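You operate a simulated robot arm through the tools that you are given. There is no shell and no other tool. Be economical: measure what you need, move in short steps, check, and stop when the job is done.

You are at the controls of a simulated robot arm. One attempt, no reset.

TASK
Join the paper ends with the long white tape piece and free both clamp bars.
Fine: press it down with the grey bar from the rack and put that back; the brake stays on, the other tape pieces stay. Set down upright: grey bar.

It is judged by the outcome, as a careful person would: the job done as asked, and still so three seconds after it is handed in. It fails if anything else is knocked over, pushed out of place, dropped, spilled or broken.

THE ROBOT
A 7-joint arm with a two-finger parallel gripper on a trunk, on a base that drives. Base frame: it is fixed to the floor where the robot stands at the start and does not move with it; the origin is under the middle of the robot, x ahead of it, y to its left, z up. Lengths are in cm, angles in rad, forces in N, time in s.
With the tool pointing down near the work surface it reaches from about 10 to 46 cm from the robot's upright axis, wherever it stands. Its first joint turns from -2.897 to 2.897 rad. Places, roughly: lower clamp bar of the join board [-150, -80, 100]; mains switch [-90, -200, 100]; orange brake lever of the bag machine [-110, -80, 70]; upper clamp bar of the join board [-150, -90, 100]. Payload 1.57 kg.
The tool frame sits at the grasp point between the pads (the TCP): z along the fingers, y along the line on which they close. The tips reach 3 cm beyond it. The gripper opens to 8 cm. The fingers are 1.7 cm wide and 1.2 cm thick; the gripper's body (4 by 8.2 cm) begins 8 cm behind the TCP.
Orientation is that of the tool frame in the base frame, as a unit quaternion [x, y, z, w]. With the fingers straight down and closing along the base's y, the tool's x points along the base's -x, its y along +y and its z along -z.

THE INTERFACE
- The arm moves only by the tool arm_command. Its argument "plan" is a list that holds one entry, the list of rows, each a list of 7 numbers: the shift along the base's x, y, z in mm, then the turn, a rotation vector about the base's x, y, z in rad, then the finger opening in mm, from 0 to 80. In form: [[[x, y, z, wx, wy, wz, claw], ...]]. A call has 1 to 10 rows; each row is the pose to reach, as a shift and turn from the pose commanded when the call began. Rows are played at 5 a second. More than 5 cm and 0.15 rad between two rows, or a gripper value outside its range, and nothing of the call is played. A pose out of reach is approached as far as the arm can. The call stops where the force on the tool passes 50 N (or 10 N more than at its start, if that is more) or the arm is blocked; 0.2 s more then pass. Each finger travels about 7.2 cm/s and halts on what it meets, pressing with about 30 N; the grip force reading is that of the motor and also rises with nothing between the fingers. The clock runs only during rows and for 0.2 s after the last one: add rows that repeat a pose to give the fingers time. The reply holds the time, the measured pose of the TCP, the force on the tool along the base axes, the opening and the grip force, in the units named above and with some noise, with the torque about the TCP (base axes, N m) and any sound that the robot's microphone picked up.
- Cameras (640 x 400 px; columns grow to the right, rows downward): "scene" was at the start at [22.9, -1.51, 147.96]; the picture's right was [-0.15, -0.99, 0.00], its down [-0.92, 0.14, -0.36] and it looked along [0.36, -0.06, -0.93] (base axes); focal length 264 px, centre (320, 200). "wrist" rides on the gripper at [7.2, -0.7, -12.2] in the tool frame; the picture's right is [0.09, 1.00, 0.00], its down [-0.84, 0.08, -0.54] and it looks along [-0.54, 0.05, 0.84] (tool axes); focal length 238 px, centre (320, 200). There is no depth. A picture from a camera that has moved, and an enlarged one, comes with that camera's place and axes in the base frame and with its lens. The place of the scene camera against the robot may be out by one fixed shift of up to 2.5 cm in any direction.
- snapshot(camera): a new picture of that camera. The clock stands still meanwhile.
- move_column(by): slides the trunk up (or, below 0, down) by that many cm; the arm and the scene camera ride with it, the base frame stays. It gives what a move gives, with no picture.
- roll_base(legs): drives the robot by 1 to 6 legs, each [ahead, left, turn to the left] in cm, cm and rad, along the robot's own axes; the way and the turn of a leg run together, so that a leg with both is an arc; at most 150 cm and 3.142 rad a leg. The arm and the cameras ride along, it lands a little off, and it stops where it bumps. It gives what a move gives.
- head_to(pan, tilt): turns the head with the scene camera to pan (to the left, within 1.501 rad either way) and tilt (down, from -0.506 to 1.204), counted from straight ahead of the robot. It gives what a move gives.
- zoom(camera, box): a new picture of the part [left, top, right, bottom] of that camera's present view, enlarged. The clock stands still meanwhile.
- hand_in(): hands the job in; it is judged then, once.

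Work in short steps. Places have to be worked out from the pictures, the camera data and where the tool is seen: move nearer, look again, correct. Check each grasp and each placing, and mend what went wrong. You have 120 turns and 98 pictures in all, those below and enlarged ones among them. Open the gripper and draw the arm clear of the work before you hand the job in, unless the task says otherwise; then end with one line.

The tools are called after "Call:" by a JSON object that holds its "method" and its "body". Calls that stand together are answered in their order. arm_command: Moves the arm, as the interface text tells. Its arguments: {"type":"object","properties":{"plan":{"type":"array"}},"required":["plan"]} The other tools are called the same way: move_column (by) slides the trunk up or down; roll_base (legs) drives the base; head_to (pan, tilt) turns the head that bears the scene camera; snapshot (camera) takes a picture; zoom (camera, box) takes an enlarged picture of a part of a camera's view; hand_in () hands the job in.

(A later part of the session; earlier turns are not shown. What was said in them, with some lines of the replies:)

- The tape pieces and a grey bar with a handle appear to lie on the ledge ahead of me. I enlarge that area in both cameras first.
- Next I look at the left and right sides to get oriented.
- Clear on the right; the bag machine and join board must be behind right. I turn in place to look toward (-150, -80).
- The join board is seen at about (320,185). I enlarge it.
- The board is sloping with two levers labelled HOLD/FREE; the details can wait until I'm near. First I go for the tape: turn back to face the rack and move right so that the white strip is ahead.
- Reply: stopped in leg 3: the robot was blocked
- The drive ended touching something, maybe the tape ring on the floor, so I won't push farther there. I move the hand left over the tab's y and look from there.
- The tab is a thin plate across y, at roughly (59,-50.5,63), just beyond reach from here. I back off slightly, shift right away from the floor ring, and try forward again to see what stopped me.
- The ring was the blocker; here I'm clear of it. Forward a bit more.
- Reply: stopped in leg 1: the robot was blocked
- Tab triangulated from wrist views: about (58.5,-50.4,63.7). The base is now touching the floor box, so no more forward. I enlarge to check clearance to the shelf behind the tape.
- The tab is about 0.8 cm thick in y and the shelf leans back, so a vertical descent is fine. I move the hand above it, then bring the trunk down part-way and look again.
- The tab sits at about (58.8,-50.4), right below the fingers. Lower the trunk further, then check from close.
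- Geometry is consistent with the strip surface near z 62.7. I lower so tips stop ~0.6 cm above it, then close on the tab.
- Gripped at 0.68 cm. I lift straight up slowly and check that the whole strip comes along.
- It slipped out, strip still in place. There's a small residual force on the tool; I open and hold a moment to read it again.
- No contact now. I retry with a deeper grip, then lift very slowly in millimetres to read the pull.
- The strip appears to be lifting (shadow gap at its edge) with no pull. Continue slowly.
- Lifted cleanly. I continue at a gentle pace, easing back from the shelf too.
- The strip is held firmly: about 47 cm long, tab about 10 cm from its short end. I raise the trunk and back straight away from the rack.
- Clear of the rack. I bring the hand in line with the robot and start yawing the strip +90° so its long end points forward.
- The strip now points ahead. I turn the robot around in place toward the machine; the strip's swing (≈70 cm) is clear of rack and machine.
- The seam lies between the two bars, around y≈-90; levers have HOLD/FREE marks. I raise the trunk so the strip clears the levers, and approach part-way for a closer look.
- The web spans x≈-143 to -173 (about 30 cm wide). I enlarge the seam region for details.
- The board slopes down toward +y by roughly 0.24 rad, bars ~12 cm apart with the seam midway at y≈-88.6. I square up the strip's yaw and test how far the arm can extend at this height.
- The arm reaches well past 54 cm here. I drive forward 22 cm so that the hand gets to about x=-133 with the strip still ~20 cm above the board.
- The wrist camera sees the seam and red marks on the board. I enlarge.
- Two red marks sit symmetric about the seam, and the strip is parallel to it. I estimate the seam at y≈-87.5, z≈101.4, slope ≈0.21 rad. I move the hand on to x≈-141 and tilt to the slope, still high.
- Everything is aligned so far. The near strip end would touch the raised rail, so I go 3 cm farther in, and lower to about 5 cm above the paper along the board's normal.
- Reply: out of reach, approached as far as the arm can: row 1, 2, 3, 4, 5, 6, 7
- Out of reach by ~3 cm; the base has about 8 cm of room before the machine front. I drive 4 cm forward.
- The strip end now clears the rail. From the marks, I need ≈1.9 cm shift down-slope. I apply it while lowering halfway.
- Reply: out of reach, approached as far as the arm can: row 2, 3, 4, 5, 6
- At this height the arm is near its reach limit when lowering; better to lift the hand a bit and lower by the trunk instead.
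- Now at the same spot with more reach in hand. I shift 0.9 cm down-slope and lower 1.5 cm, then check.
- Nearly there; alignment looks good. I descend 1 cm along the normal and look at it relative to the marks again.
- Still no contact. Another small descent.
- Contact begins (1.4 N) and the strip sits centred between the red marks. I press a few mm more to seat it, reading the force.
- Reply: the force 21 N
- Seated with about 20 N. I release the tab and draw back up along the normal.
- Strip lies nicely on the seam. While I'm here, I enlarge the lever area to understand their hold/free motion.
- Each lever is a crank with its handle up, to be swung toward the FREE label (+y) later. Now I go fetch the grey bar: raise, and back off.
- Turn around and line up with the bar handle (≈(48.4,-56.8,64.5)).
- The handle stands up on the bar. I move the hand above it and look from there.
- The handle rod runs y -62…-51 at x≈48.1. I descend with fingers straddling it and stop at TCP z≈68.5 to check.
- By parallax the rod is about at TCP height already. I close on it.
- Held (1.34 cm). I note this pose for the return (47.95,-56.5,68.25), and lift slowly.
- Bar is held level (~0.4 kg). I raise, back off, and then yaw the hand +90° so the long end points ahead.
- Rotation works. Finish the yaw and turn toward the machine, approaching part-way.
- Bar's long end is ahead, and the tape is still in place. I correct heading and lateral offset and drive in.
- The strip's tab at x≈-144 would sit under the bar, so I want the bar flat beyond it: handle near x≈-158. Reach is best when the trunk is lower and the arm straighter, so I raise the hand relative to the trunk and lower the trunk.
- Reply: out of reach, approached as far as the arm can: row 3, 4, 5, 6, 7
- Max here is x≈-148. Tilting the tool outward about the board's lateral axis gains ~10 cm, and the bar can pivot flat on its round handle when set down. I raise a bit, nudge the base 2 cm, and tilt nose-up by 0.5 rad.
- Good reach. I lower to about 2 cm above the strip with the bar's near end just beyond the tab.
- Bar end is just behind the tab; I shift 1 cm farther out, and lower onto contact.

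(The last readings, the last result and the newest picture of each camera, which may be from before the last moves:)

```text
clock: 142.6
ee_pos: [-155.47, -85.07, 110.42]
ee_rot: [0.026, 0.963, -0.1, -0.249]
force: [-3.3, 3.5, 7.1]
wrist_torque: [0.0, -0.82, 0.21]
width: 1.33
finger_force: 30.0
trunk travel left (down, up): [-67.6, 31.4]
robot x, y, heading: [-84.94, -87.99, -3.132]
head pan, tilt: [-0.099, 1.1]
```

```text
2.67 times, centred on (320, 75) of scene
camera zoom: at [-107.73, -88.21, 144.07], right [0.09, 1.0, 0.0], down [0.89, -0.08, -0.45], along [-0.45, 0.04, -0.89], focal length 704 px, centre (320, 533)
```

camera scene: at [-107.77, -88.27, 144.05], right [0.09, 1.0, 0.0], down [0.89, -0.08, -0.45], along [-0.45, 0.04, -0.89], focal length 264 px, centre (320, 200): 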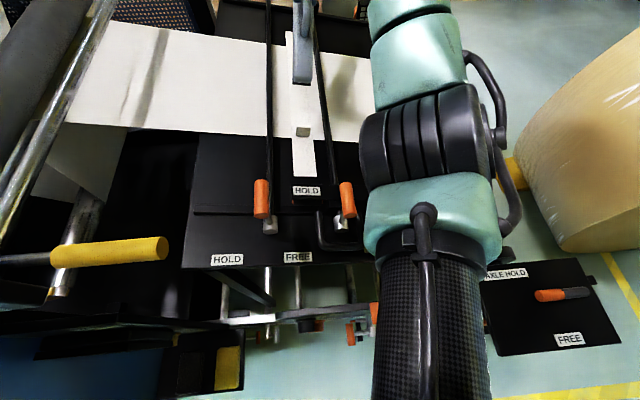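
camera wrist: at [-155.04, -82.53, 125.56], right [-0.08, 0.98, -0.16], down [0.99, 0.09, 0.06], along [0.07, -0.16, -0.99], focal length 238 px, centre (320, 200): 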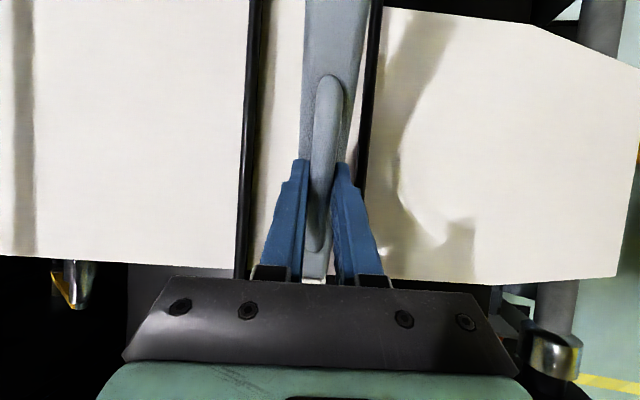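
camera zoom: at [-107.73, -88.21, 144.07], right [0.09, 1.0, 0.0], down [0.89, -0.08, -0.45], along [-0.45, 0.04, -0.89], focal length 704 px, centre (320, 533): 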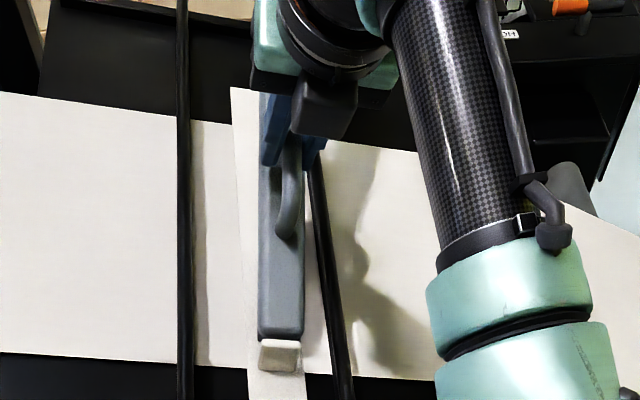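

Contact with the near end on the strip. Now I follow the arc so the bar pivots flat, first halfway.

Call:
{"method": "arm_command", "body": {"plan": [[[-5, -1, -4, 0, 0, 0, 0], [-10, -2, -9, 0, 0, 0, 0], [-15, -3, -14, 0, 0, 0, 0], [-20, -4, -19, 0, 0, 0, 0], [-24, -5, -24, 0, 0, 0, 0], [-28, -6, -29, 0, 0, 0, 0]]]}}

Call:
{"method": "snapshot", "body": {"camera": "wrist"}}

```text
clock: 144.0
ee_pos: [-158.09, -85.7, 107.43]
ee_rot: [0.025, 0.964, -0.101, -0.246]
force: [-1.2, 0.6, 3.5]
wrist_torque: [-0.05, -0.85, 0.09]
width: 1.34
finger_force: 30.3
trunk travel left (down, up): [-67.6, 31.4]
robot x, y, heading: [-84.7, -88.11, -3.136]
head pan, tilt: [-0.099, 1.1]
```

```text
27 pictures are left
camera wrist: at [-158.59, -83.45, 121.52], right [-0.08, 0.98, -0.16], down [0.99, 0.09, 0.06], along [0.07, -0.16, -0.99], focal length 238 px, centre (320, 200)
```

wrist: 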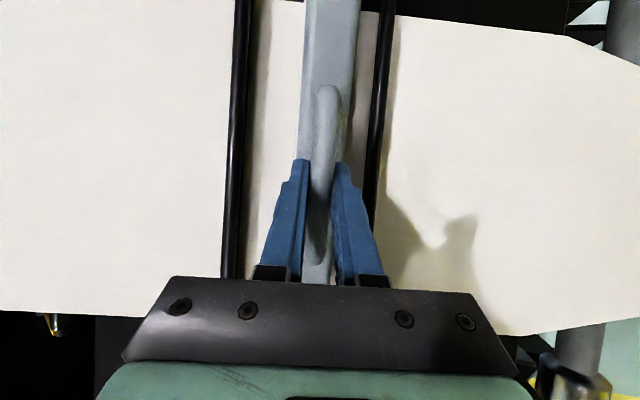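

The bar pivots as intended. Continue the arc to flat.

Call:
{"method": "arm_command", "body": {"plan": [[[-4, -1, -5, 0, 0, 0, 0], [-8, -2, -11, 0, 0, 0, 0], [-10, -4, -16, 0, 0, 0, 0], [-12, -5, -21, 0, 0, 0, 0], [-14, -6, -25, 0, 0, 0, 0], [-14, -6, -25, 0, 0, 0, 0]]]}}

Call:
{"method": "snapshot", "body": {"camera": "wrist"}}

Call:
{"method": "zoom", "body": {"camera": "scene", "box": [270, 0, 370, 150]}}

```text
clock: 145.4
ee_pos: [-159.38, -86.29, 105.31]
ee_rot: [0.025, 0.963, -0.1, -0.248]
force: [4.2, 5.2, 11.7]
wrist_torque: [0.03, -0.6, 0.11]
width: 1.38
finger_force: 30.3
trunk travel left (down, up): [-67.6, 31.4]
robot x, y, heading: [-84.74, -88.14, -3.138]
head pan, tilt: [-0.099, 1.1]
```

```text
26 pictures are left
camera wrist: at [-159.85, -84.01, 119.3], right [-0.08, 0.98, -0.16], down [0.99, 0.09, 0.05], along [0.07, -0.16, -0.99], focal length 238 px, centre (320, 200)
```

wrist: 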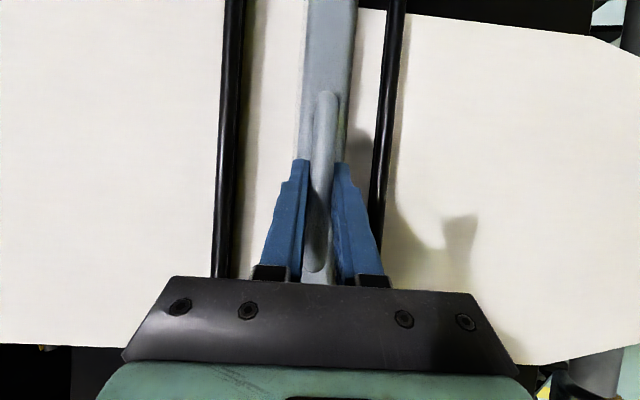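

```text
2.67 times, centred on (320, 75) of scene
camera zoom: at [-107.54, -88.2, 144.11], right [0.09, 1.0, 0.0], down [0.89, -0.08, -0.46], along [-0.45, 0.04, -0.89], focal length 704 px, centre (320, 533)
```

zoom: 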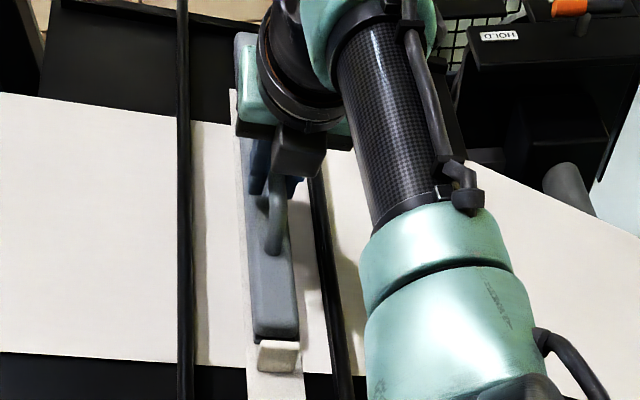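

The bar lies flat along the strip, ~15 N. I press harder (a few mm more command), hold about a second.

Call:
{"method": "arm_command", "body": {"plan": [[[0, 0, -2, 0, 0, 0, 0], [0, -1, -4, 0, 0, 0, 0], [0, -1, -6, 0, 0, 0, 0], [0, -1, -6, 0, 0, 0, 0], [0, -1, -6, 0, 0, 0, 0], [0, -1, -6, 0, 0, 0, 0], [0, -1, -6, 0, 0, 0, 0]]]}}

```text
clock: 147.0
ee_pos: [-159.42, -86.34, 104.77]
ee_rot: [0.024, 0.963, -0.1, -0.248]
force: [-2.1, 4.2, 20.5]
wrist_torque: [-0.02, 0.16, -0.05]
width: 1.36
finger_force: 30.4
trunk travel left (down, up): [-67.6, 31.4]
robot x, y, heading: [-84.93, -87.66, -3.141]
head pan, tilt: [-0.099, 1.1]
```

Torque flipped sign, so it's now truly flat with ~24 N. A bit more.

Call:
{"method": "arm_command", "body": {"plan": [[[0, 0, -2, 0, 0, 0, 0], [0, -1, -4, 0, 0, 0, 0], [0, -1, -5, 0, 0, 0, 0], [0, -1, -5, 0, 0, 0, 0], [0, -1, -5, 0, 0, 0, 0], [0, -1, -5, 0, 0, 0, 0], [0, -1, -5, 0, 0, 0, 0]]]}}

Call:
{"method": "snapshot", "body": {"camera": "wrist"}}

```text
clock: 148.6
ee_pos: [-159.44, -86.4, 104.64]
ee_rot: [0.024, 0.962, -0.099, -0.252]
force: [4.1, 8.6, 29.9]
wrist_torque: [0.07, -0.57, -0.01]
width: 1.37
finger_force: 29.7
trunk travel left (down, up): [-67.6, 31.4]
robot x, y, heading: [-84.91, -88.23, -3.134]
head pan, tilt: [-0.099, 1.1]
```

```text
24 pictures are left
camera wrist: at [-159.8, -84.13, 118.64], right [-0.08, 0.98, -0.16], down [0.99, 0.09, 0.05], along [0.06, -0.15, -0.99], focal length 238 px, centre (320, 200)
```

wrist: 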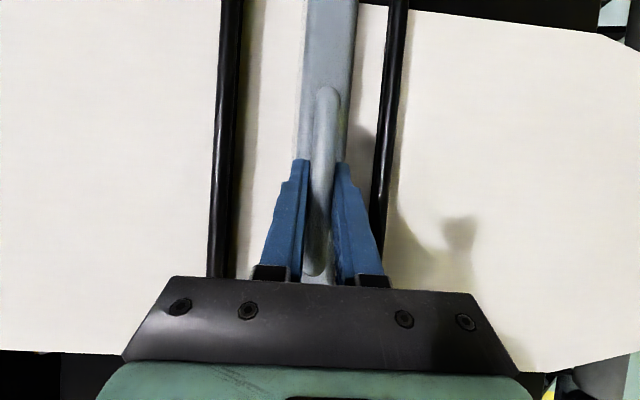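

Pressed flat with ~34 N. Now I lift off along the normal.

Call:
{"method": "arm_command", "body": {"plan": [[[0, 1, 8, 0, 0, 0, 0], [0, 3, 15, 0, 0, 0, 0], [0, 5, 25, 0, 0, 0, 0], [0, 9, 45, 0, 0, 0, 0], [0, 14, 70, 0, 0, 0, 0], [0, 20, 100, 0, 0, 0, 0], [10, 22, 130, 0, 0, 0, 0], [20, 22, 160, 0, 0, 0, 0]]]}}

Call:
{"method": "snapshot", "body": {"camera": "scene"}}

Call:
{"method": "snapshot", "body": {"camera": "wrist"}}

```text
clock: 150.4
ee_pos: [-157.55, -84.13, 119.96]
ee_rot: [0.025, 0.964, -0.1, -0.245]
force: [-0.4, 0.2, -3.6]
wrist_torque: [0.01, -0.23, -0.01]
width: 1.35
finger_force: 29.4
trunk travel left (down, up): [-67.6, 31.4]
robot x, y, heading: [-85.03, -88.0, -3.135]
head pan, tilt: [-0.099, 1.1]
```

```text
23 pictures are left
camera scene: at [-107.74, -88.27, 144.05], right [0.09, 1.0, 0.0], down [0.89, -0.08, -0.45], along [-0.45, 0.04, -0.89], focal length 264 px, centre (320, 200)
```

scene: 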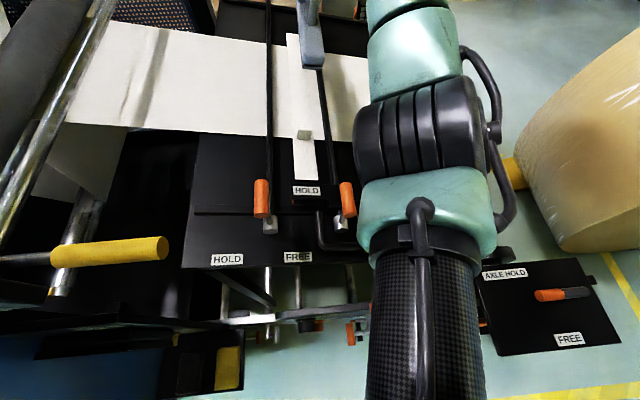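

```text
22 pictures are left
camera wrist: at [-158.1, -81.91, 134.04], right [-0.08, 0.98, -0.16], down [0.99, 0.09, 0.06], along [0.07, -0.15, -0.99], focal length 238 px, centre (320, 200)
```

wrist: 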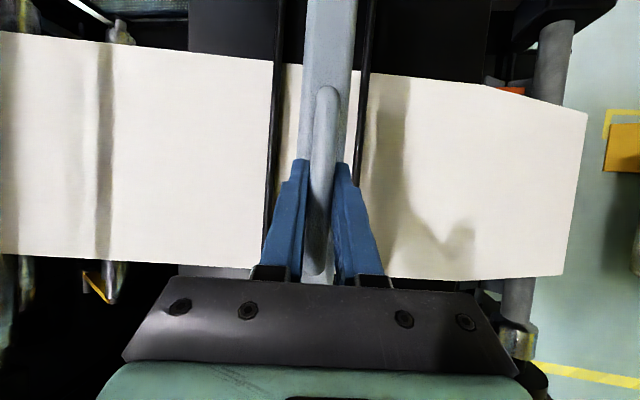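

Clean lift, strip still in place. I retreat, level the bar's roll, and bring the hand in.

Call:
{"method": "move_column", "body": {"by": 8}}

Call:
{"method": "roll_base", "body": {"legs": [[-65, 0, 0]]}}

Call:
{"method": "arm_command", "body": {"plan": [[[40, 0, 0, 0.07, 0, 0, 0], [80, 0, 0, 0.14, 0, 0, 0], [120, 0, 0, 0.21, 0, 0, 0], [160, 0, 0, 0.21, 0, 0, 0], [200, 0, 0, 0.21, 0, 0, 0], [240, 0, 0, 0.21, 0, 0, 0], [280, 0, 0, 0.21, 0, 0, 0], [310, 0, 0, 0.21, 0, 0, 0]]]}}

Call:
{"method": "roll_base", "body": {"legs": [[0, 0, 1.57], [0, 0, 1.57]]}}

```text
clock: 151.5
ee_pos: [-157.71, -84.29, 127.92]
ee_rot: [0.025, 0.964, -0.1, -0.245]
force: [-0.2, -0.9, -4.1]
wrist_torque: [0.04, -0.21, 0.0]
width: 1.36
finger_force: 30.7
trunk travel left (down, up): [-75.6, 23.4]
robot x, y, heading: [-85.08, -88.18, -3.135]
head pan, tilt: [-0.099, 1.1]
```

```text
clock: 155.1
ee_pos: [-94.23, -84.65, 127.88]
ee_rot: [0.016, 0.964, -0.102, -0.244]
force: [-0.2, -0.3, -3.0]
wrist_torque: [0.0, -0.25, 0.02]
width: 1.38
finger_force: 30.2
trunk travel left (down, up): [-75.6, 23.4]
robot x, y, heading: [-21.36, -87.1, -3.116]
head pan, tilt: [-0.099, 1.1]
```

```text
clock: 156.9
ee_pos: [-62.94, -84.59, 127.83]
ee_rot: [-0.011, 0.97, -0.001, -0.244]
force: [0.1, -1.4, -4.2]
wrist_torque: [0.01, -0.23, 0.02]
width: 1.4
finger_force: 30.1
trunk travel left (down, up): [-75.6, 23.4]
robot x, y, heading: [-21.27, -87.09, -3.114]
head pan, tilt: [-0.099, 1.1]
```

```text
clock: 164.8
ee_pos: [20.16, -91.79, 127.8]
ee_rot: [0.969, -0.015, 0.245, 0.006]
force: [1.1, 0.3, -3.2]
wrist_torque: [0.02, 0.25, -0.01]
width: 1.35
finger_force: 29.6
trunk travel left (down, up): [-75.6, 23.4]
robot x, y, heading: [-21.07, -87.42, -0.029]
head pan, tilt: [-0.099, 1.1]
```

Facing the rack again. I yaw the hand back so the bar lies along the ledge (about -1.56 rad in total), before driving in.

Call:
{"method": "arm_command", "body": {"plan": [[[0, 0, 0, 0, 0, -0.14, 0], [0, 0, 0, 0, 0, -0.285, 0], [0, 0, 0, 0, 0, -0.43, 0], [0, 0, 0, 0, 0, -0.575, 0], [0, 0, 0, 0, 0, -0.72, 0], [0, 0, 0, 0, 0, -0.865, 0], [0, 0, 0, 0, 0, -1.01, 0], [0, 0, 0, 0, 0, -1.155, 0], [0, 0, 0, 0, 0, -1.3, 0], [0, 0, 0, 0, 0, -1.44, 0]]]}}

Call:
{"method": "roll_base", "body": {"legs": [[0, 0, 0.029], [0, 26.4, 0], [23, 0, 0]]}}

```text
clock: 167.0
ee_pos: [20.24, -91.74, 127.67]
ee_rot: [0.719, -0.651, 0.181, 0.165]
force: [0.3, -0.5, -3.1]
wrist_torque: [0.26, 0.04, 0.01]
width: 1.36
finger_force: 30.0
trunk travel left (down, up): [-75.6, 23.4]
robot x, y, heading: [-21.07, -87.53, -0.028]
head pan, tilt: [-0.099, 1.1]
```

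```text
clock: 170.6
ee_pos: [43.37, -62.84, 127.78]
ee_rot: [0.733, -0.635, 0.183, 0.161]
force: [0.9, 0.0, -2.7]
wrist_torque: [0.22, 0.0, -0.01]
width: 1.35
finger_force: 30.0
trunk travel left (down, up): [-75.6, 23.4]
robot x, y, heading: [1.46, -60.16, 0.014]
head pan, tilt: [-0.099, 1.1]
```

Nearly in place. Small base correction and trunk down to ~20 cm above the ledge; fix yaw.

Call:
{"method": "roll_base", "body": {"legs": [[3.5, 0, -0.014]]}}

Call:
{"method": "move_column", "body": {"by": -46}}

Call:
{"method": "arm_command", "body": {"plan": [[[0, 10, 0, 0, 0, -0.05, 0], [5, 25, 0, 0, 0, -0.1, 0], [10, 45, 0, 0, 0, -0.145, 0], [10, 63, 0, 0, 0, -0.145, 0], [10, 63, 0, 0, 0, -0.145, 0]]]}}

Call:
{"method": "snapshot", "body": {"camera": "wrist"}}

Call:
{"method": "snapshot", "body": {"camera": "scene"}}

```text
clock: 171.5
ee_pos: [46.69, -63.36, 127.82]
ee_rot: [0.729, -0.639, 0.182, 0.162]
force: [0.1, -0.8, -3.1]
wrist_torque: [0.24, 0.0, -0.05]
width: 1.36
finger_force: 29.8
trunk travel left (down, up): [-75.6, 23.4]
robot x, y, heading: [5.53, -60.08, 0.0]
head pan, tilt: [-0.099, 1.1]
```

```text
refused: -46 is not a number from -40 to 40
```

```text
clock: 172.7
ee_pos: [47.58, -57.26, 127.64]
ee_rot: [-0.68, 0.691, -0.169, -0.177]
force: [-0.5, -0.5, -4.2]
wrist_torque: [0.28, -0.01, 0.0]
width: 1.39
finger_force: 29.7
trunk travel left (down, up): [-75.6, 23.4]
robot x, y, heading: [4.94, -59.94, -0.002]
head pan, tilt: [-0.099, 1.1]
```

```text
21 pictures are left
camera wrist: at [48.33, -57.71, 141.85], right [-1.0, -0.06, 0.05], down [-0.06, 0.99, 0.08], along [-0.05, 0.08, -1.0], focal length 238 px, centre (320, 200)
```

wrist: 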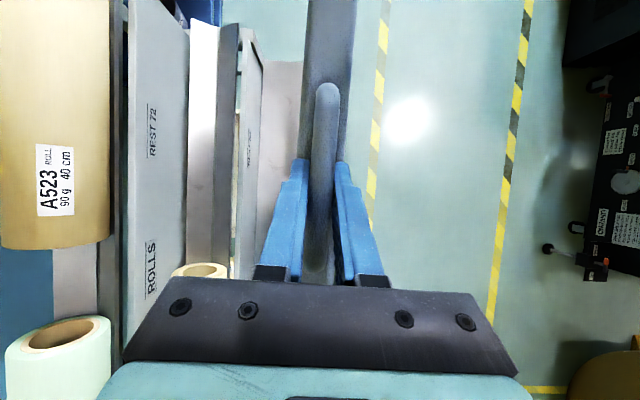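

```text
20 pictures are left
camera scene: at [28.78, -61.32, 152.05], right [-0.1, -1.0, 0.0], down [-0.89, 0.09, -0.45], along [0.45, -0.04, -0.89], focal length 264 px, centre (320, 200)
```

scene: 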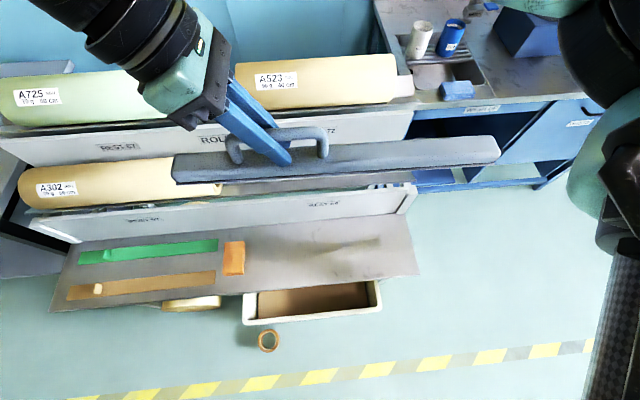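

The bar is level in the hand, yaw right. I lower the trunk in two parts to about 4 cm above the ledge.

Call:
{"method": "move_column", "body": {"by": -40}}

Call:
{"method": "move_column", "body": {"by": -15}}

Call:
{"method": "arm_command", "body": {"plan": [[[2, 4, -5, 0, 0, 0, 0], [4, 8, -10, 0, 0, 0, 0], [4, 8, -10, 0, 0, 0, 0]]]}}

Call:
{"method": "snapshot", "body": {"camera": "scene"}}

```text
clock: 176.5
ee_pos: [47.62, -57.2, 87.62]
ee_rot: [-0.681, 0.691, -0.17, -0.175]
force: [-0.2, -0.2, -3.6]
wrist_torque: [0.25, -0.03, 0.02]
width: 1.37
finger_force: 30.6
trunk travel left (down, up): [-35.6, 63.4]
robot x, y, heading: [5.13, -60.11, 0.0]
head pan, tilt: [-0.099, 1.1]
```

```text
clock: 178.3
ee_pos: [47.58, -57.09, 72.66]
ee_rot: [-0.681, 0.691, -0.171, -0.175]
force: [-0.2, -0.2, -3.2]
wrist_torque: [0.27, 0.0, 0.0]
width: 1.37
finger_force: 29.9
trunk travel left (down, up): [-20.6, 78.4]
robot x, y, heading: [4.93, -60.26, -0.002]
head pan, tilt: [-0.099, 1.1]
```

```text
clock: 179.1
ee_pos: [48.12, -56.26, 71.75]
ee_rot: [-0.68, 0.691, -0.17, -0.176]
force: [0.4, -0.1, -3.2]
wrist_torque: [0.24, -0.01, -0.01]
width: 1.36
finger_force: 30.3
trunk travel left (down, up): [-20.6, 78.4]
robot x, y, heading: [5.11, -60.06, 0.001]
head pan, tilt: [-0.099, 1.1]
```

```text
19 pictures are left
camera scene: at [28.76, -61.27, 97.05], right [-0.1, -1.0, 0.0], down [-0.89, 0.09, -0.45], along [0.45, -0.04, -0.89], focal length 264 px, centre (320, 200)
```

scene: 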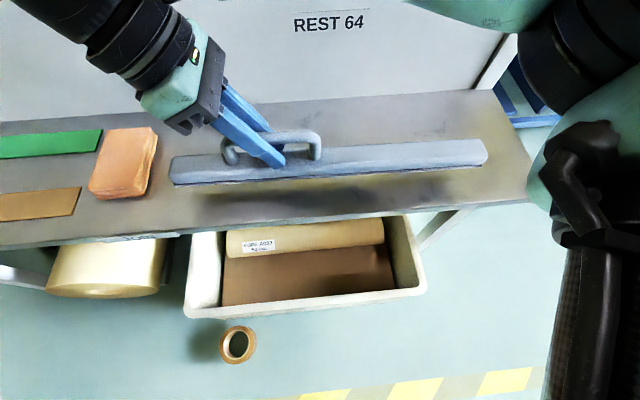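

Above its old spot and level. Lower onto the ledge.

Call:
{"method": "arm_command", "body": {"plan": [[[-1, -2, -10, 0, 0, 0, 0], [-1, -2, -20, 0, 0, 0, 0], [-1, -2, -27, 0, 0, 0, 0], [-1, -2, -31, 0, 0, 0, 0], [-1, -2, -34, 0, 0, 0, 0], [-1, -2, -36, 0, 0, 0, 0]]]}}

Call:
{"method": "snapshot", "body": {"camera": "scene"}}

```text
clock: 180.5
ee_pos: [47.96, -56.62, 68.05]
ee_rot: [-0.68, 0.691, -0.169, -0.176]
force: [0.1, 0.5, -3.5]
wrist_torque: [0.28, -0.02, 0.01]
width: 1.35
finger_force: 29.6
trunk travel left (down, up): [-20.6, 78.4]
robot x, y, heading: [5.06, -60.27, 0.002]
head pan, tilt: [-0.099, 1.1]
```

```text
18 pictures are left
camera scene: at [28.76, -61.28, 97.05], right [-0.1, -1.0, 0.0], down [-0.89, 0.09, -0.45], along [0.45, -0.04, -0.89], focal length 264 px, centre (320, 200)
```

scene: 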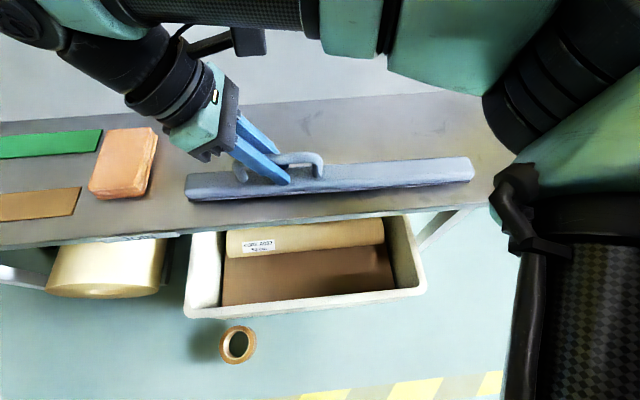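

Weight still in the hand; continue down in small steps until it seats.

Call:
{"method": "arm_command", "body": {"plan": [[[0, 0, -2, 0, 0, 0, 0], [0, 0, -4, 0, 0, 0, 0], [0, 0, -5, 0, 0, 0, 0], [0, 0, -5, 0, 0, 0, 0]]]}}

```text
clock: 181.5
ee_pos: [47.78, -56.59, 67.52]
ee_rot: [-0.681, 0.691, -0.171, -0.175]
force: [0.3, 2.2, 6.7]
wrist_torque: [-0.91, 0.05, -0.04]
width: 1.36
finger_force: 29.8
trunk travel left (down, up): [-20.6, 78.4]
robot x, y, heading: [5.26, -60.3, 0.001]
head pan, tilt: [-0.099, 1.1]
```

Seated, load shared by both ends, so it's flat. I ease the load and open, then withdraw along the tool axis (up and toward +y).

Call:
{"method": "arm_command", "body": {"plan": [[[0, 0, 2, 0, 0, 0, 0], [0, 0, 2, 0, 0, 0, 40], [0, 0, 2, 0, 0, 0, 50], [0, 0, 2, 0, 0, 0, 50], [0, 0, 2, 0, 0, 0, 50], [0, 8, 16, 0, 0, 0, 50], [0, 18, 36, 0, 0, 0, 50], [0, 30, 60, 0, 0, 0, 50], [0, 40, 95, 0, 0, 0, 50]]]}}

Call:
{"method": "snapshot", "body": {"camera": "scene"}}

```text
clock: 183.5
ee_pos: [48.14, -53.01, 76.53]
ee_rot: [-0.68, 0.693, -0.161, -0.18]
force: [-0.3, 0.2, 0.5]
wrist_torque: [-0.03, -0.02, 0.0]
width: 4.98
finger_force: 0.0
trunk travel left (down, up): [-20.6, 78.4]
robot x, y, heading: [4.94, -60.19, 0.008]
head pan, tilt: [-0.099, 1.1]
```

```text
17 pictures are left
camera scene: at [28.78, -61.33, 97.06], right [-0.1, -0.99, 0.0], down [-0.88, 0.09, -0.46], along [0.45, -0.05, -0.89], focal length 264 px, centre (320, 200)
```

scene: 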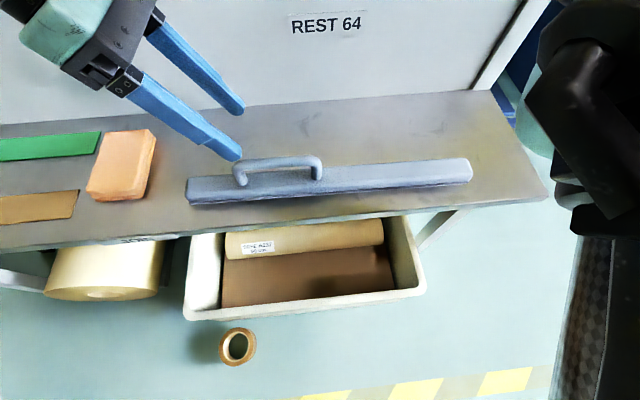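

The bar is back, flat and handle up. Now the clamps: raise, back off, and straighten the tool.

Call:
{"method": "move_column", "body": {"by": 40}}

Call:
{"method": "roll_base", "body": {"legs": [[-26, 0, 0]]}}

Call:
{"method": "arm_command", "body": {"plan": [[[-20, 0, 0, 0.125, 0, 0, 40], [-40, 0, 0, 0.25, 0, 0, 20], [-60, 0, 0, 0.375, 0, 0, 0], [-80, 0, 0, 0.5, 0, 0, 0], [-80, 0, 0, 0.5, 0, 0, 0]]]}}

Call:
{"method": "arm_command", "body": {"plan": [[[0, 0, 0, 0, 0, -0.145, 0], [0, 0, 0, 0, 0, -0.29, 0], [0, 0, 0, 0, 0, -0.435, 0], [0, 0, 0, 0, 0, -0.58, 0], [0, 0, 0, 0, 0, -0.725, 0], [0, 0, 0, 0, 0, -0.87, 0], [0, 0, 0, 0, 0, -1.015, 0], [0, 0, 0, 0, 0, -1.16, 0], [0, 0, 0, 0, 0, -1.305, 0], [0, 0, 0, 0, 0, -1.45, 0]]]}}

```text
clock: 187.3
ee_pos: [48.01, -52.76, 116.67]
ee_rot: [-0.681, 0.691, -0.162, -0.178]
force: [-0.6, 0.3, -0.2]
wrist_torque: [0.03, 0.0, 0.02]
width: 4.98
finger_force: 0.1
trunk travel left (down, up): [-60.6, 38.4]
robot x, y, heading: [4.83, -59.42, -0.002]
head pan, tilt: [-0.099, 1.1]
```

```text
clock: 189.2
ee_pos: [21.47, -52.46, 116.69]
ee_rot: [-0.685, 0.687, -0.164, -0.177]
force: [-0.2, -0.4, 0.0]
wrist_torque: [0.02, -0.02, -0.02]
width: 4.99
finger_force: 0.0
trunk travel left (down, up): [-60.6, 38.4]
robot x, y, heading: [-21.2, -60.26, 0.01]
head pan, tilt: [-0.099, 1.1]
```

```text
clock: 190.4
ee_pos: [13.29, -52.1, 116.73]
ee_rot: [0.708, -0.706, -0.011, 0.001]
force: [0.0, -0.5, 0.4]
wrist_torque: [0.0, 0.0, 0.0]
width: 0.0
finger_force: 21.3
trunk travel left (down, up): [-60.6, 38.4]
robot x, y, heading: [-20.93, -60.28, 0.015]
head pan, tilt: [-0.099, 1.1]
```

```text
clock: 192.6
ee_pos: [13.36, -52.38, 116.78]
ee_rot: [-0.061, 0.998, 0.009, 0.005]
force: [0.3, 0.3, -0.1]
wrist_torque: [-0.01, -0.01, 0.0]
width: 0.0
finger_force: 20.8
trunk travel left (down, up): [-60.6, 38.4]
robot x, y, heading: [-21.39, -60.16, 0.013]
head pan, tilt: [-0.099, 1.1]
```

Call:
{"method": "move_column", "body": {"by": 8}}

Call:
{"method": "roll_base", "body": {"legs": [[0, 0, -1.57], [0, 0, -1.58], [0, 28, 0], [35, 0, 0]]}}

```text
clock: 193.8
ee_pos: [13.67, -52.41, 124.69]
ee_rot: [-0.062, 0.998, 0.009, 0.005]
force: [1.5, -0.5, 0.7]
wrist_torque: [0.05, 0.0, 0.01]
width: 0.0
finger_force: 21.7
trunk travel left (down, up): [-68.6, 30.4]
robot x, y, heading: [-21.33, -60.01, 0.015]
head pan, tilt: [-0.099, 1.1]
```

```text
clock: 205.3
ee_pos: [-92.12, -94.75, 124.74]
ee_rot: [0.999, 0.05, -0.005, 0.009]
force: [0.3, 0.3, 0.1]
wrist_torque: [0.04, -0.01, 0.0]
width: 0.01
finger_force: 21.3
trunk travel left (down, up): [-68.6, 30.4]
robot x, y, heading: [-57.02, -88.07, 3.132]
head pan, tilt: [-0.099, 1.1]
```

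Heading is good. I drive in to x≈-80 and look.

Call:
{"method": "roll_base", "body": {"legs": [[23, 0, 0.009]]}}

Call:
{"method": "head_to", "body": {"pan": 0.0, "tilt": 1.0}}

Call:
{"method": "snapshot", "body": {"camera": "scene"}}

Call:
{"method": "snapshot", "body": {"camera": "wrist"}}

```text
clock: 207.0
ee_pos: [-115.01, -94.81, 124.72]
ee_rot: [0.999, 0.053, -0.005, 0.009]
force: [-0.4, -0.4, -0.4]
wrist_torque: [0.03, -0.03, -0.03]
width: 0.01
finger_force: 21.6
trunk travel left (down, up): [-68.6, 30.4]
robot x, y, heading: [-80.0, -87.25, 3.141]
head pan, tilt: [-0.099, 1.1]
```

```text
clock: 207.7
ee_pos: [-114.86, -94.84, 124.69]
ee_rot: [0.999, 0.053, -0.007, 0.009]
force: [0.6, 0.2, 0.7]
wrist_torque: [0.01, -0.01, 0.01]
width: 0.0
finger_force: 21.2
trunk travel left (down, up): [-68.6, 30.4]
robot x, y, heading: [-80.08, -87.83, 3.135]
head pan, tilt: [0.0, 1.0]
```

```text
16 pictures are left
camera scene: at [-103.51, -88.16, 145.72], right [0.0, 1.0, 0.0], down [0.84, 0.0, -0.54], along [-0.54, 0.0, -0.84], focal length 264 px, centre (320, 200)
```

scene: 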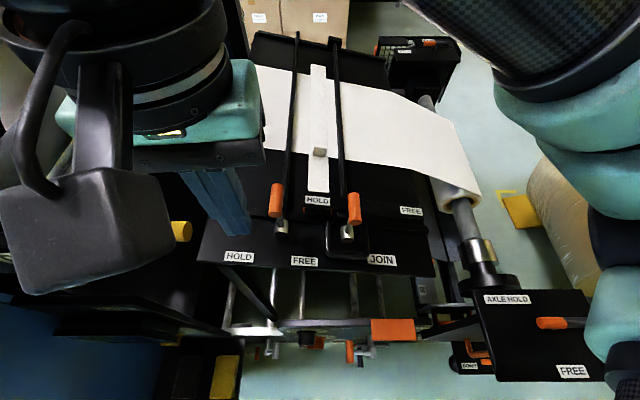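

```text
15 pictures are left
camera wrist: at [-107.7, -93.1, 136.87], right [0.2, -0.98, 0.02], down [-0.82, -0.16, 0.55], along [-0.54, -0.12, -0.83], focal length 238 px, centre (320, 200)
```

wrist: 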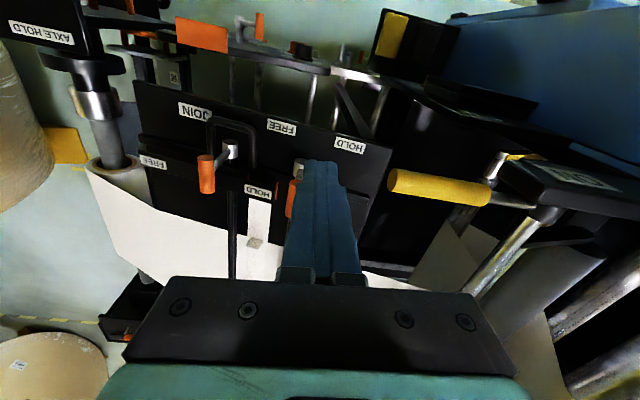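

Levers stand upright: knob 1 ≈(-126.5,-95.4,109), knob 2 ≈(-126.8,-82.3,107). I place the closed fingertips on the left (HOLD) side of knob 1.

Call:
{"method": "arm_command", "body": {"plan": [[[-20, -20, 0, 0, 0, -0.05, 0], [-50, -40, 0, 0, 0, -0.1, 0], [-80, -50, -20, 0, 0, -0.1, 0], [-101, -52, -50, 0, 0, -0.1, 0], [-101, -52, -90, 0, 0, -0.1, 0], [-101, -52, -130, 0, 0, -0.1, 0], [-101, -52, -142, 0, 0, -0.1, 0], [-101, -52, -142, 0, 0, -0.1, 0]]]}}

Call:
{"method": "snapshot", "body": {"camera": "wrist"}}

```text
clock: 209.5
ee_pos: [-124.71, -100.01, 110.56]
ee_rot: [1.0, 0.003, -0.006, 0.009]
force: [1.2, -0.3, -0.3]
wrist_torque: [-0.01, -0.04, -0.02]
width: 0.02
finger_force: 21.2
trunk travel left (down, up): [-68.6, 30.4]
robot x, y, heading: [-80.22, -87.44, 3.135]
head pan, tilt: [0.0, 1.0]
```

```text
14 pictures are left
camera wrist: at [-117.47, -98.99, 122.74], right [0.1, -0.99, 0.02], down [-0.83, -0.07, 0.55], along [-0.55, -0.07, -0.83], focal length 238 px, centre (320, 200)
```

wrist: 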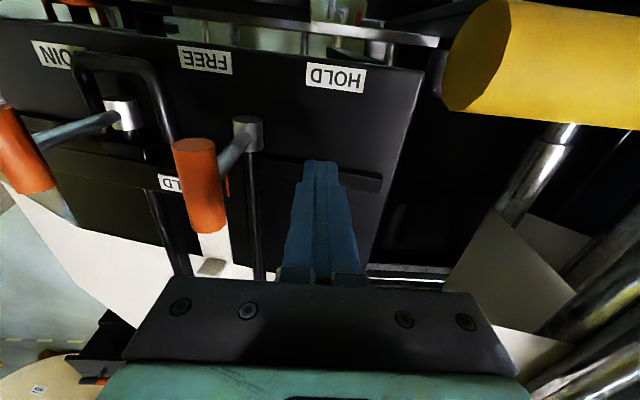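

By the wrist view, hub 1 is at y≈-93.6 and the lever is perpendicular to the board. I push it toward FREE (+y), first part.

Call:
{"method": "arm_command", "body": {"plan": [[[0, 25, 0, 0, 0, 0, 0], [0, 45, 0, 0, 0, 0, 0], [0, 56, -1, 0, 0, 0, 0], [0, 64, -4, 0, 0, 0, 0], [0, 70, -7, 0, 0, 0, 0], [0, 77, -10, 0, 0, 0, 0], [0, 83, -14, 0, 0, 0, 0]]]}}

Call:
{"method": "snapshot", "body": {"camera": "wrist"}}

```text
clock: 211.1
ee_pos: [-125.08, -91.6, 109.13]
ee_rot: [1.0, 0.003, -0.006, 0.009]
force: [-0.8, -0.9, 0.7]
wrist_torque: [-0.05, 0.0, -0.03]
width: 0.0
finger_force: 21.6
trunk travel left (down, up): [-68.6, 30.4]
robot x, y, heading: [-80.02, -87.7, 3.135]
head pan, tilt: [0.0, 1.0]
```

```text
13 pictures are left
camera wrist: at [-117.74, -90.73, 121.26], right [0.1, -0.99, 0.02], down [-0.83, -0.07, 0.55], along [-0.55, -0.07, -0.83], focal length 238 px, centre (320, 200)
```

wrist: 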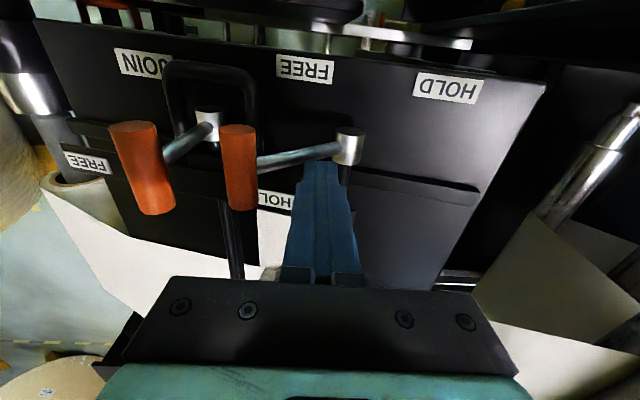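

Lever 1 swung easily toward FREE. I push further to make sure it reaches its stop.

Call:
{"method": "arm_command", "body": {"plan": [[[0, 8, -5, 0, 0, 0, 0], [0, 16, -12, 0, 0, 0, 0], [0, 24, -20, 0, 0, 0, 0], [0, 30, -28, 0, 0, 0, 0], [0, 34, -34, 0, 0, 0, 0]]]}}

Call:
{"method": "snapshot", "body": {"camera": "wrist"}}

```text
clock: 212.0
ee_pos: [-124.97, -89.97, 107.91]
ee_rot: [1.0, 0.011, -0.017, 0.019]
force: [12.3, -11.5, 25.7]
wrist_torque: [-0.14, -0.51, -0.17]
width: 0.02
finger_force: 21.2
trunk travel left (down, up): [-68.6, 30.4]
robot x, y, heading: [-80.0, -87.75, 3.138]
head pan, tilt: [0.0, 1.0]
stopped in row 4: the force on the tool passed its limit at 60 N (the readings are from after the stop); the commanded pose is now the measured one
```

```text
12 pictures are left
camera wrist: at [-117.44, -88.55, 119.94], right [0.12, -0.99, 0.04], down [-0.82, -0.07, 0.57], along [-0.57, -0.1, -0.82], focal length 238 px, centre (320, 200)
```

wrist: 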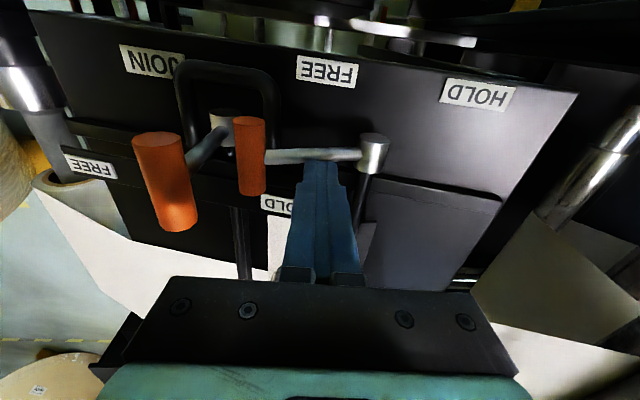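

Lever 1 is hard against its FREE stop. I lift off and place the tip on the HOLD side of knob 2, above knob 1.

Call:
{"method": "arm_command", "body": {"plan": [[[0, 0, 30, 0, 0, 0, 0], [0, 10, 70, 0, 0, 0, 0], [0, 40, 70, 0, 0, 0, 0], [0, 54, 60, 0, 0, 0, 0], [0, 54, 35, 0, 0, 0, 0], [0, 54, 20, 0, 0, 0, 0], [0, 54, 20, 0, 0, 0, 0]]]}}

Call:
{"method": "snapshot", "body": {"camera": "wrist"}}

```text
clock: 213.6
ee_pos: [-125.29, -84.24, 109.68]
ee_rot: [1.0, 0.008, -0.014, 0.018]
force: [0.4, 1.0, 0.2]
wrist_torque: [-0.01, -0.04, -0.01]
width: 0.0
finger_force: 21.4
trunk travel left (down, up): [-68.6, 30.4]
robot x, y, heading: [-79.78, -87.67, 3.14]
head pan, tilt: [0.0, 1.0]
```

```text
11 pictures are left
camera wrist: at [-117.85, -82.92, 121.69], right [0.11, -0.99, 0.03], down [-0.82, -0.07, 0.57], along [-0.56, -0.09, -0.82], focal length 238 px, centre (320, 200)
```

wrist: 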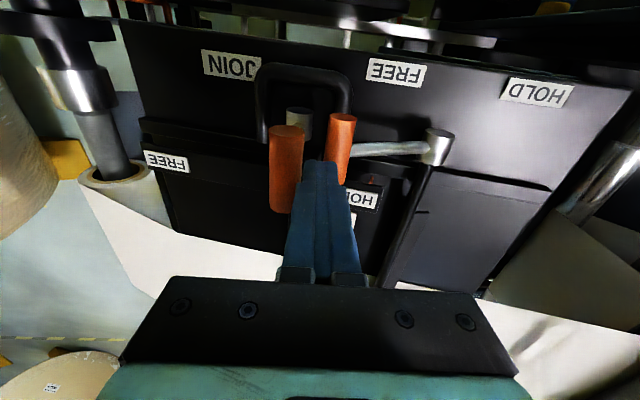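

The tip is between the knobs, no contact force. Push lever 2 toward FREE along its arc.

Call:
{"method": "arm_command", "body": {"plan": [[[0, 10, 0, 0, 0, 0, 0], [0, 18, 1, 0, 0, 0, 0], [0, 27, -1, 0, 0, 0, 0], [0, 36, -4, 0, 0, 0, 0], [0, 45, -8, 0, 0, 0, 0], [0, 52, -13, 0, 0, 0, 0], [0, 58, -18, 0, 0, 0, 0], [0, 66, -24, 0, 0, 0, 0], [0, 73, -31, 0, 0, 0, 0]]]}}

Call:
{"method": "snapshot", "body": {"camera": "wrist"}}

```text
clock: 215.6
ee_pos: [-125.37, -76.87, 106.42]
ee_rot: [1.0, 0.007, -0.015, 0.015]
force: [-0.2, 0.3, -1.0]
wrist_torque: [-0.02, -0.02, 0.0]
width: 0.0
finger_force: 21.9
trunk travel left (down, up): [-68.6, 30.4]
robot x, y, heading: [-79.93, -87.58, 3.135]
head pan, tilt: [0.0, 1.0]
```

```text
10 pictures are left
camera wrist: at [-117.82, -75.65, 118.47], right [0.11, -0.99, 0.03], down [-0.82, -0.07, 0.57], along [-0.56, -0.09, -0.82], focal length 238 px, centre (320, 200)
```

wrist: 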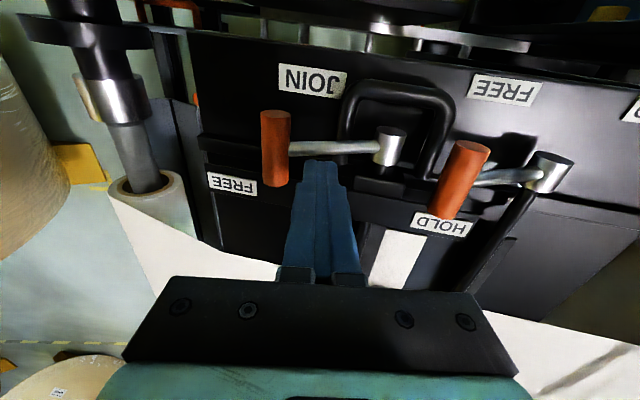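

Lever 2 is over to FREE; I push a little further to ensure it's at the stop.

Call:
{"method": "arm_command", "body": {"plan": [[[0, 5, -5, 0, 0, 0, 0], [0, 10, -10, 0, 0, 0, 0], [0, 14, -15, 0, 0, 0, 0], [0, 18, -20, 0, 0, 0, 0]]]}}

Call:
{"method": "arm_command", "body": {"plan": [[[0, -2, 20, 0, 0, 0, 0], [0, -5, 60, 0, 0, 0, 0], [30, -5, 100, 0, 0, 0, 0], [60, -5, 130, 0, 0, 0, 0], [90, -5, 150, 0, 0, 0, 0], [120, -5, 160, 0, 0, 0, 20], [120, -5, 160, 0, 0, 0, 60]]]}}

Call:
{"method": "roll_base", "body": {"legs": [[-20, 0, 0]]}}

Call:
{"method": "head_to", "body": {"pan": 0.0, "tilt": 0.85}}

Call:
{"method": "snapshot", "body": {"camera": "scene"}}

```text
clock: 216.5
ee_pos: [-125.52, -74.86, 105.24]
ee_rot: [1.0, 0.005, -0.022, 0.012]
force: [-0.9, -1.1, -0.1]
wrist_torque: [0.02, -0.04, -0.03]
width: 0.0
finger_force: 21.1
trunk travel left (down, up): [-68.6, 30.4]
robot x, y, heading: [-80.03, -87.64, 3.136]
head pan, tilt: [0.0, 1.0]
stopped in row 4: the force on the tool passed its limit at 55 N (the readings are from after the stop); the commanded pose is now the measured one
```

```text
clock: 218.1
ee_pos: [-113.33, -75.37, 121.59]
ee_rot: [1.0, 0.004, -0.021, 0.013]
force: [-0.5, -0.5, -0.7]
wrist_torque: [0.0, 0.0, 0.03]
width: 5.99
finger_force: 0.0
trunk travel left (down, up): [-68.6, 30.4]
robot x, y, heading: [-80.0, -87.59, 3.138]
head pan, tilt: [0.0, 1.0]
```

```text
clock: 219.7
ee_pos: [-94.05, -75.35, 121.59]
ee_rot: [1.0, 0.005, -0.023, 0.012]
force: [0.4, 0.1, -0.1]
wrist_torque: [-0.01, 0.02, 0.0]
width: 6.02
finger_force: 0.0
trunk travel left (down, up): [-68.6, 30.4]
robot x, y, heading: [-60.5, -88.02, 3.141]
head pan, tilt: [0.0, 1.0]
```

```text
clock: 220.4
ee_pos: [-94.03, -75.28, 121.48]
ee_rot: [1.0, 0.005, -0.022, 0.011]
force: [0.8, -0.2, -1.1]
wrist_torque: [0.02, 0.0, -0.01]
width: 6.01
finger_force: 0.1
trunk travel left (down, up): [-68.6, 30.4]
robot x, y, heading: [-60.66, -88.04, 3.139]
head pan, tilt: [0.0, 0.85]
```

```text
9 pictures are left
camera scene: at [-85.12, -88.25, 146.82], right [0.0, 1.0, 0.0], down [0.75, 0.0, -0.66], along [-0.66, 0.0, -0.75], focal length 264 px, centre (320, 200)
```

scene: 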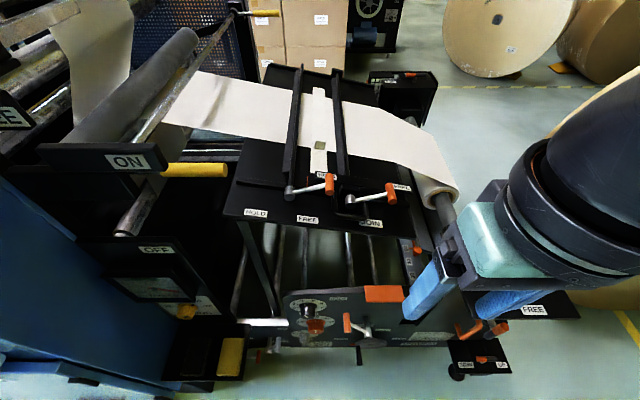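

Both levers are over to FREE. I enlarge the join and the brake panel to verify.

Call:
{"method": "zoom", "body": {"camera": "scene", "box": [200, 55, 440, 235]}}

Call:
{"method": "zoom", "body": {"camera": "scene", "box": [270, 270, 430, 370]}}

```text
2.22 times, centred on (320, 145) of scene
camera zoom: at [-85.12, -88.25, 146.82], right [0.0, 1.0, 0.0], down [0.75, 0.0, -0.66], along [-0.66, 0.0, -0.75], focal length 586 px, centre (320, 322)
```

zoom: 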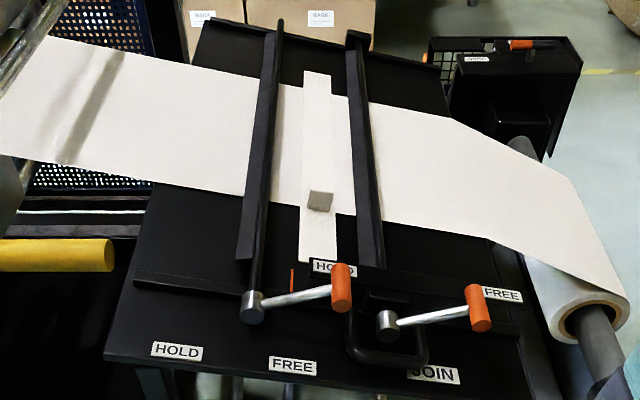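

```text
4.00 times, centred on (350, 320) of scene
camera zoom: at [-85.12, -88.25, 146.82], right [0.0, 1.0, 0.0], down [0.75, 0.0, -0.66], along [-0.66, 0.0, -0.75], focal length 1055 px, centre (200, -280)
```

zoom: 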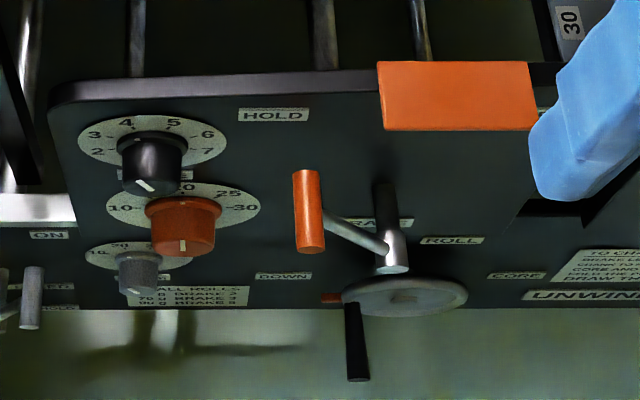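

Both clamp blades are turned up with their levers at the FREE stops, the strip lies over the seam, and the brake lever is still on HOLD. The bar is back on the rack, flat and handle up. The gripper is open and clear of the work, so I hand in.

Call:
{"method": "hand_in", "body": {}}

```text
The job is handed in.
```

The long white tape is laid over the seam and pressed with the grey bar, both clamp bars are free, the bar is back on the rack upright, and I left the brake and the other tape pieces alone.
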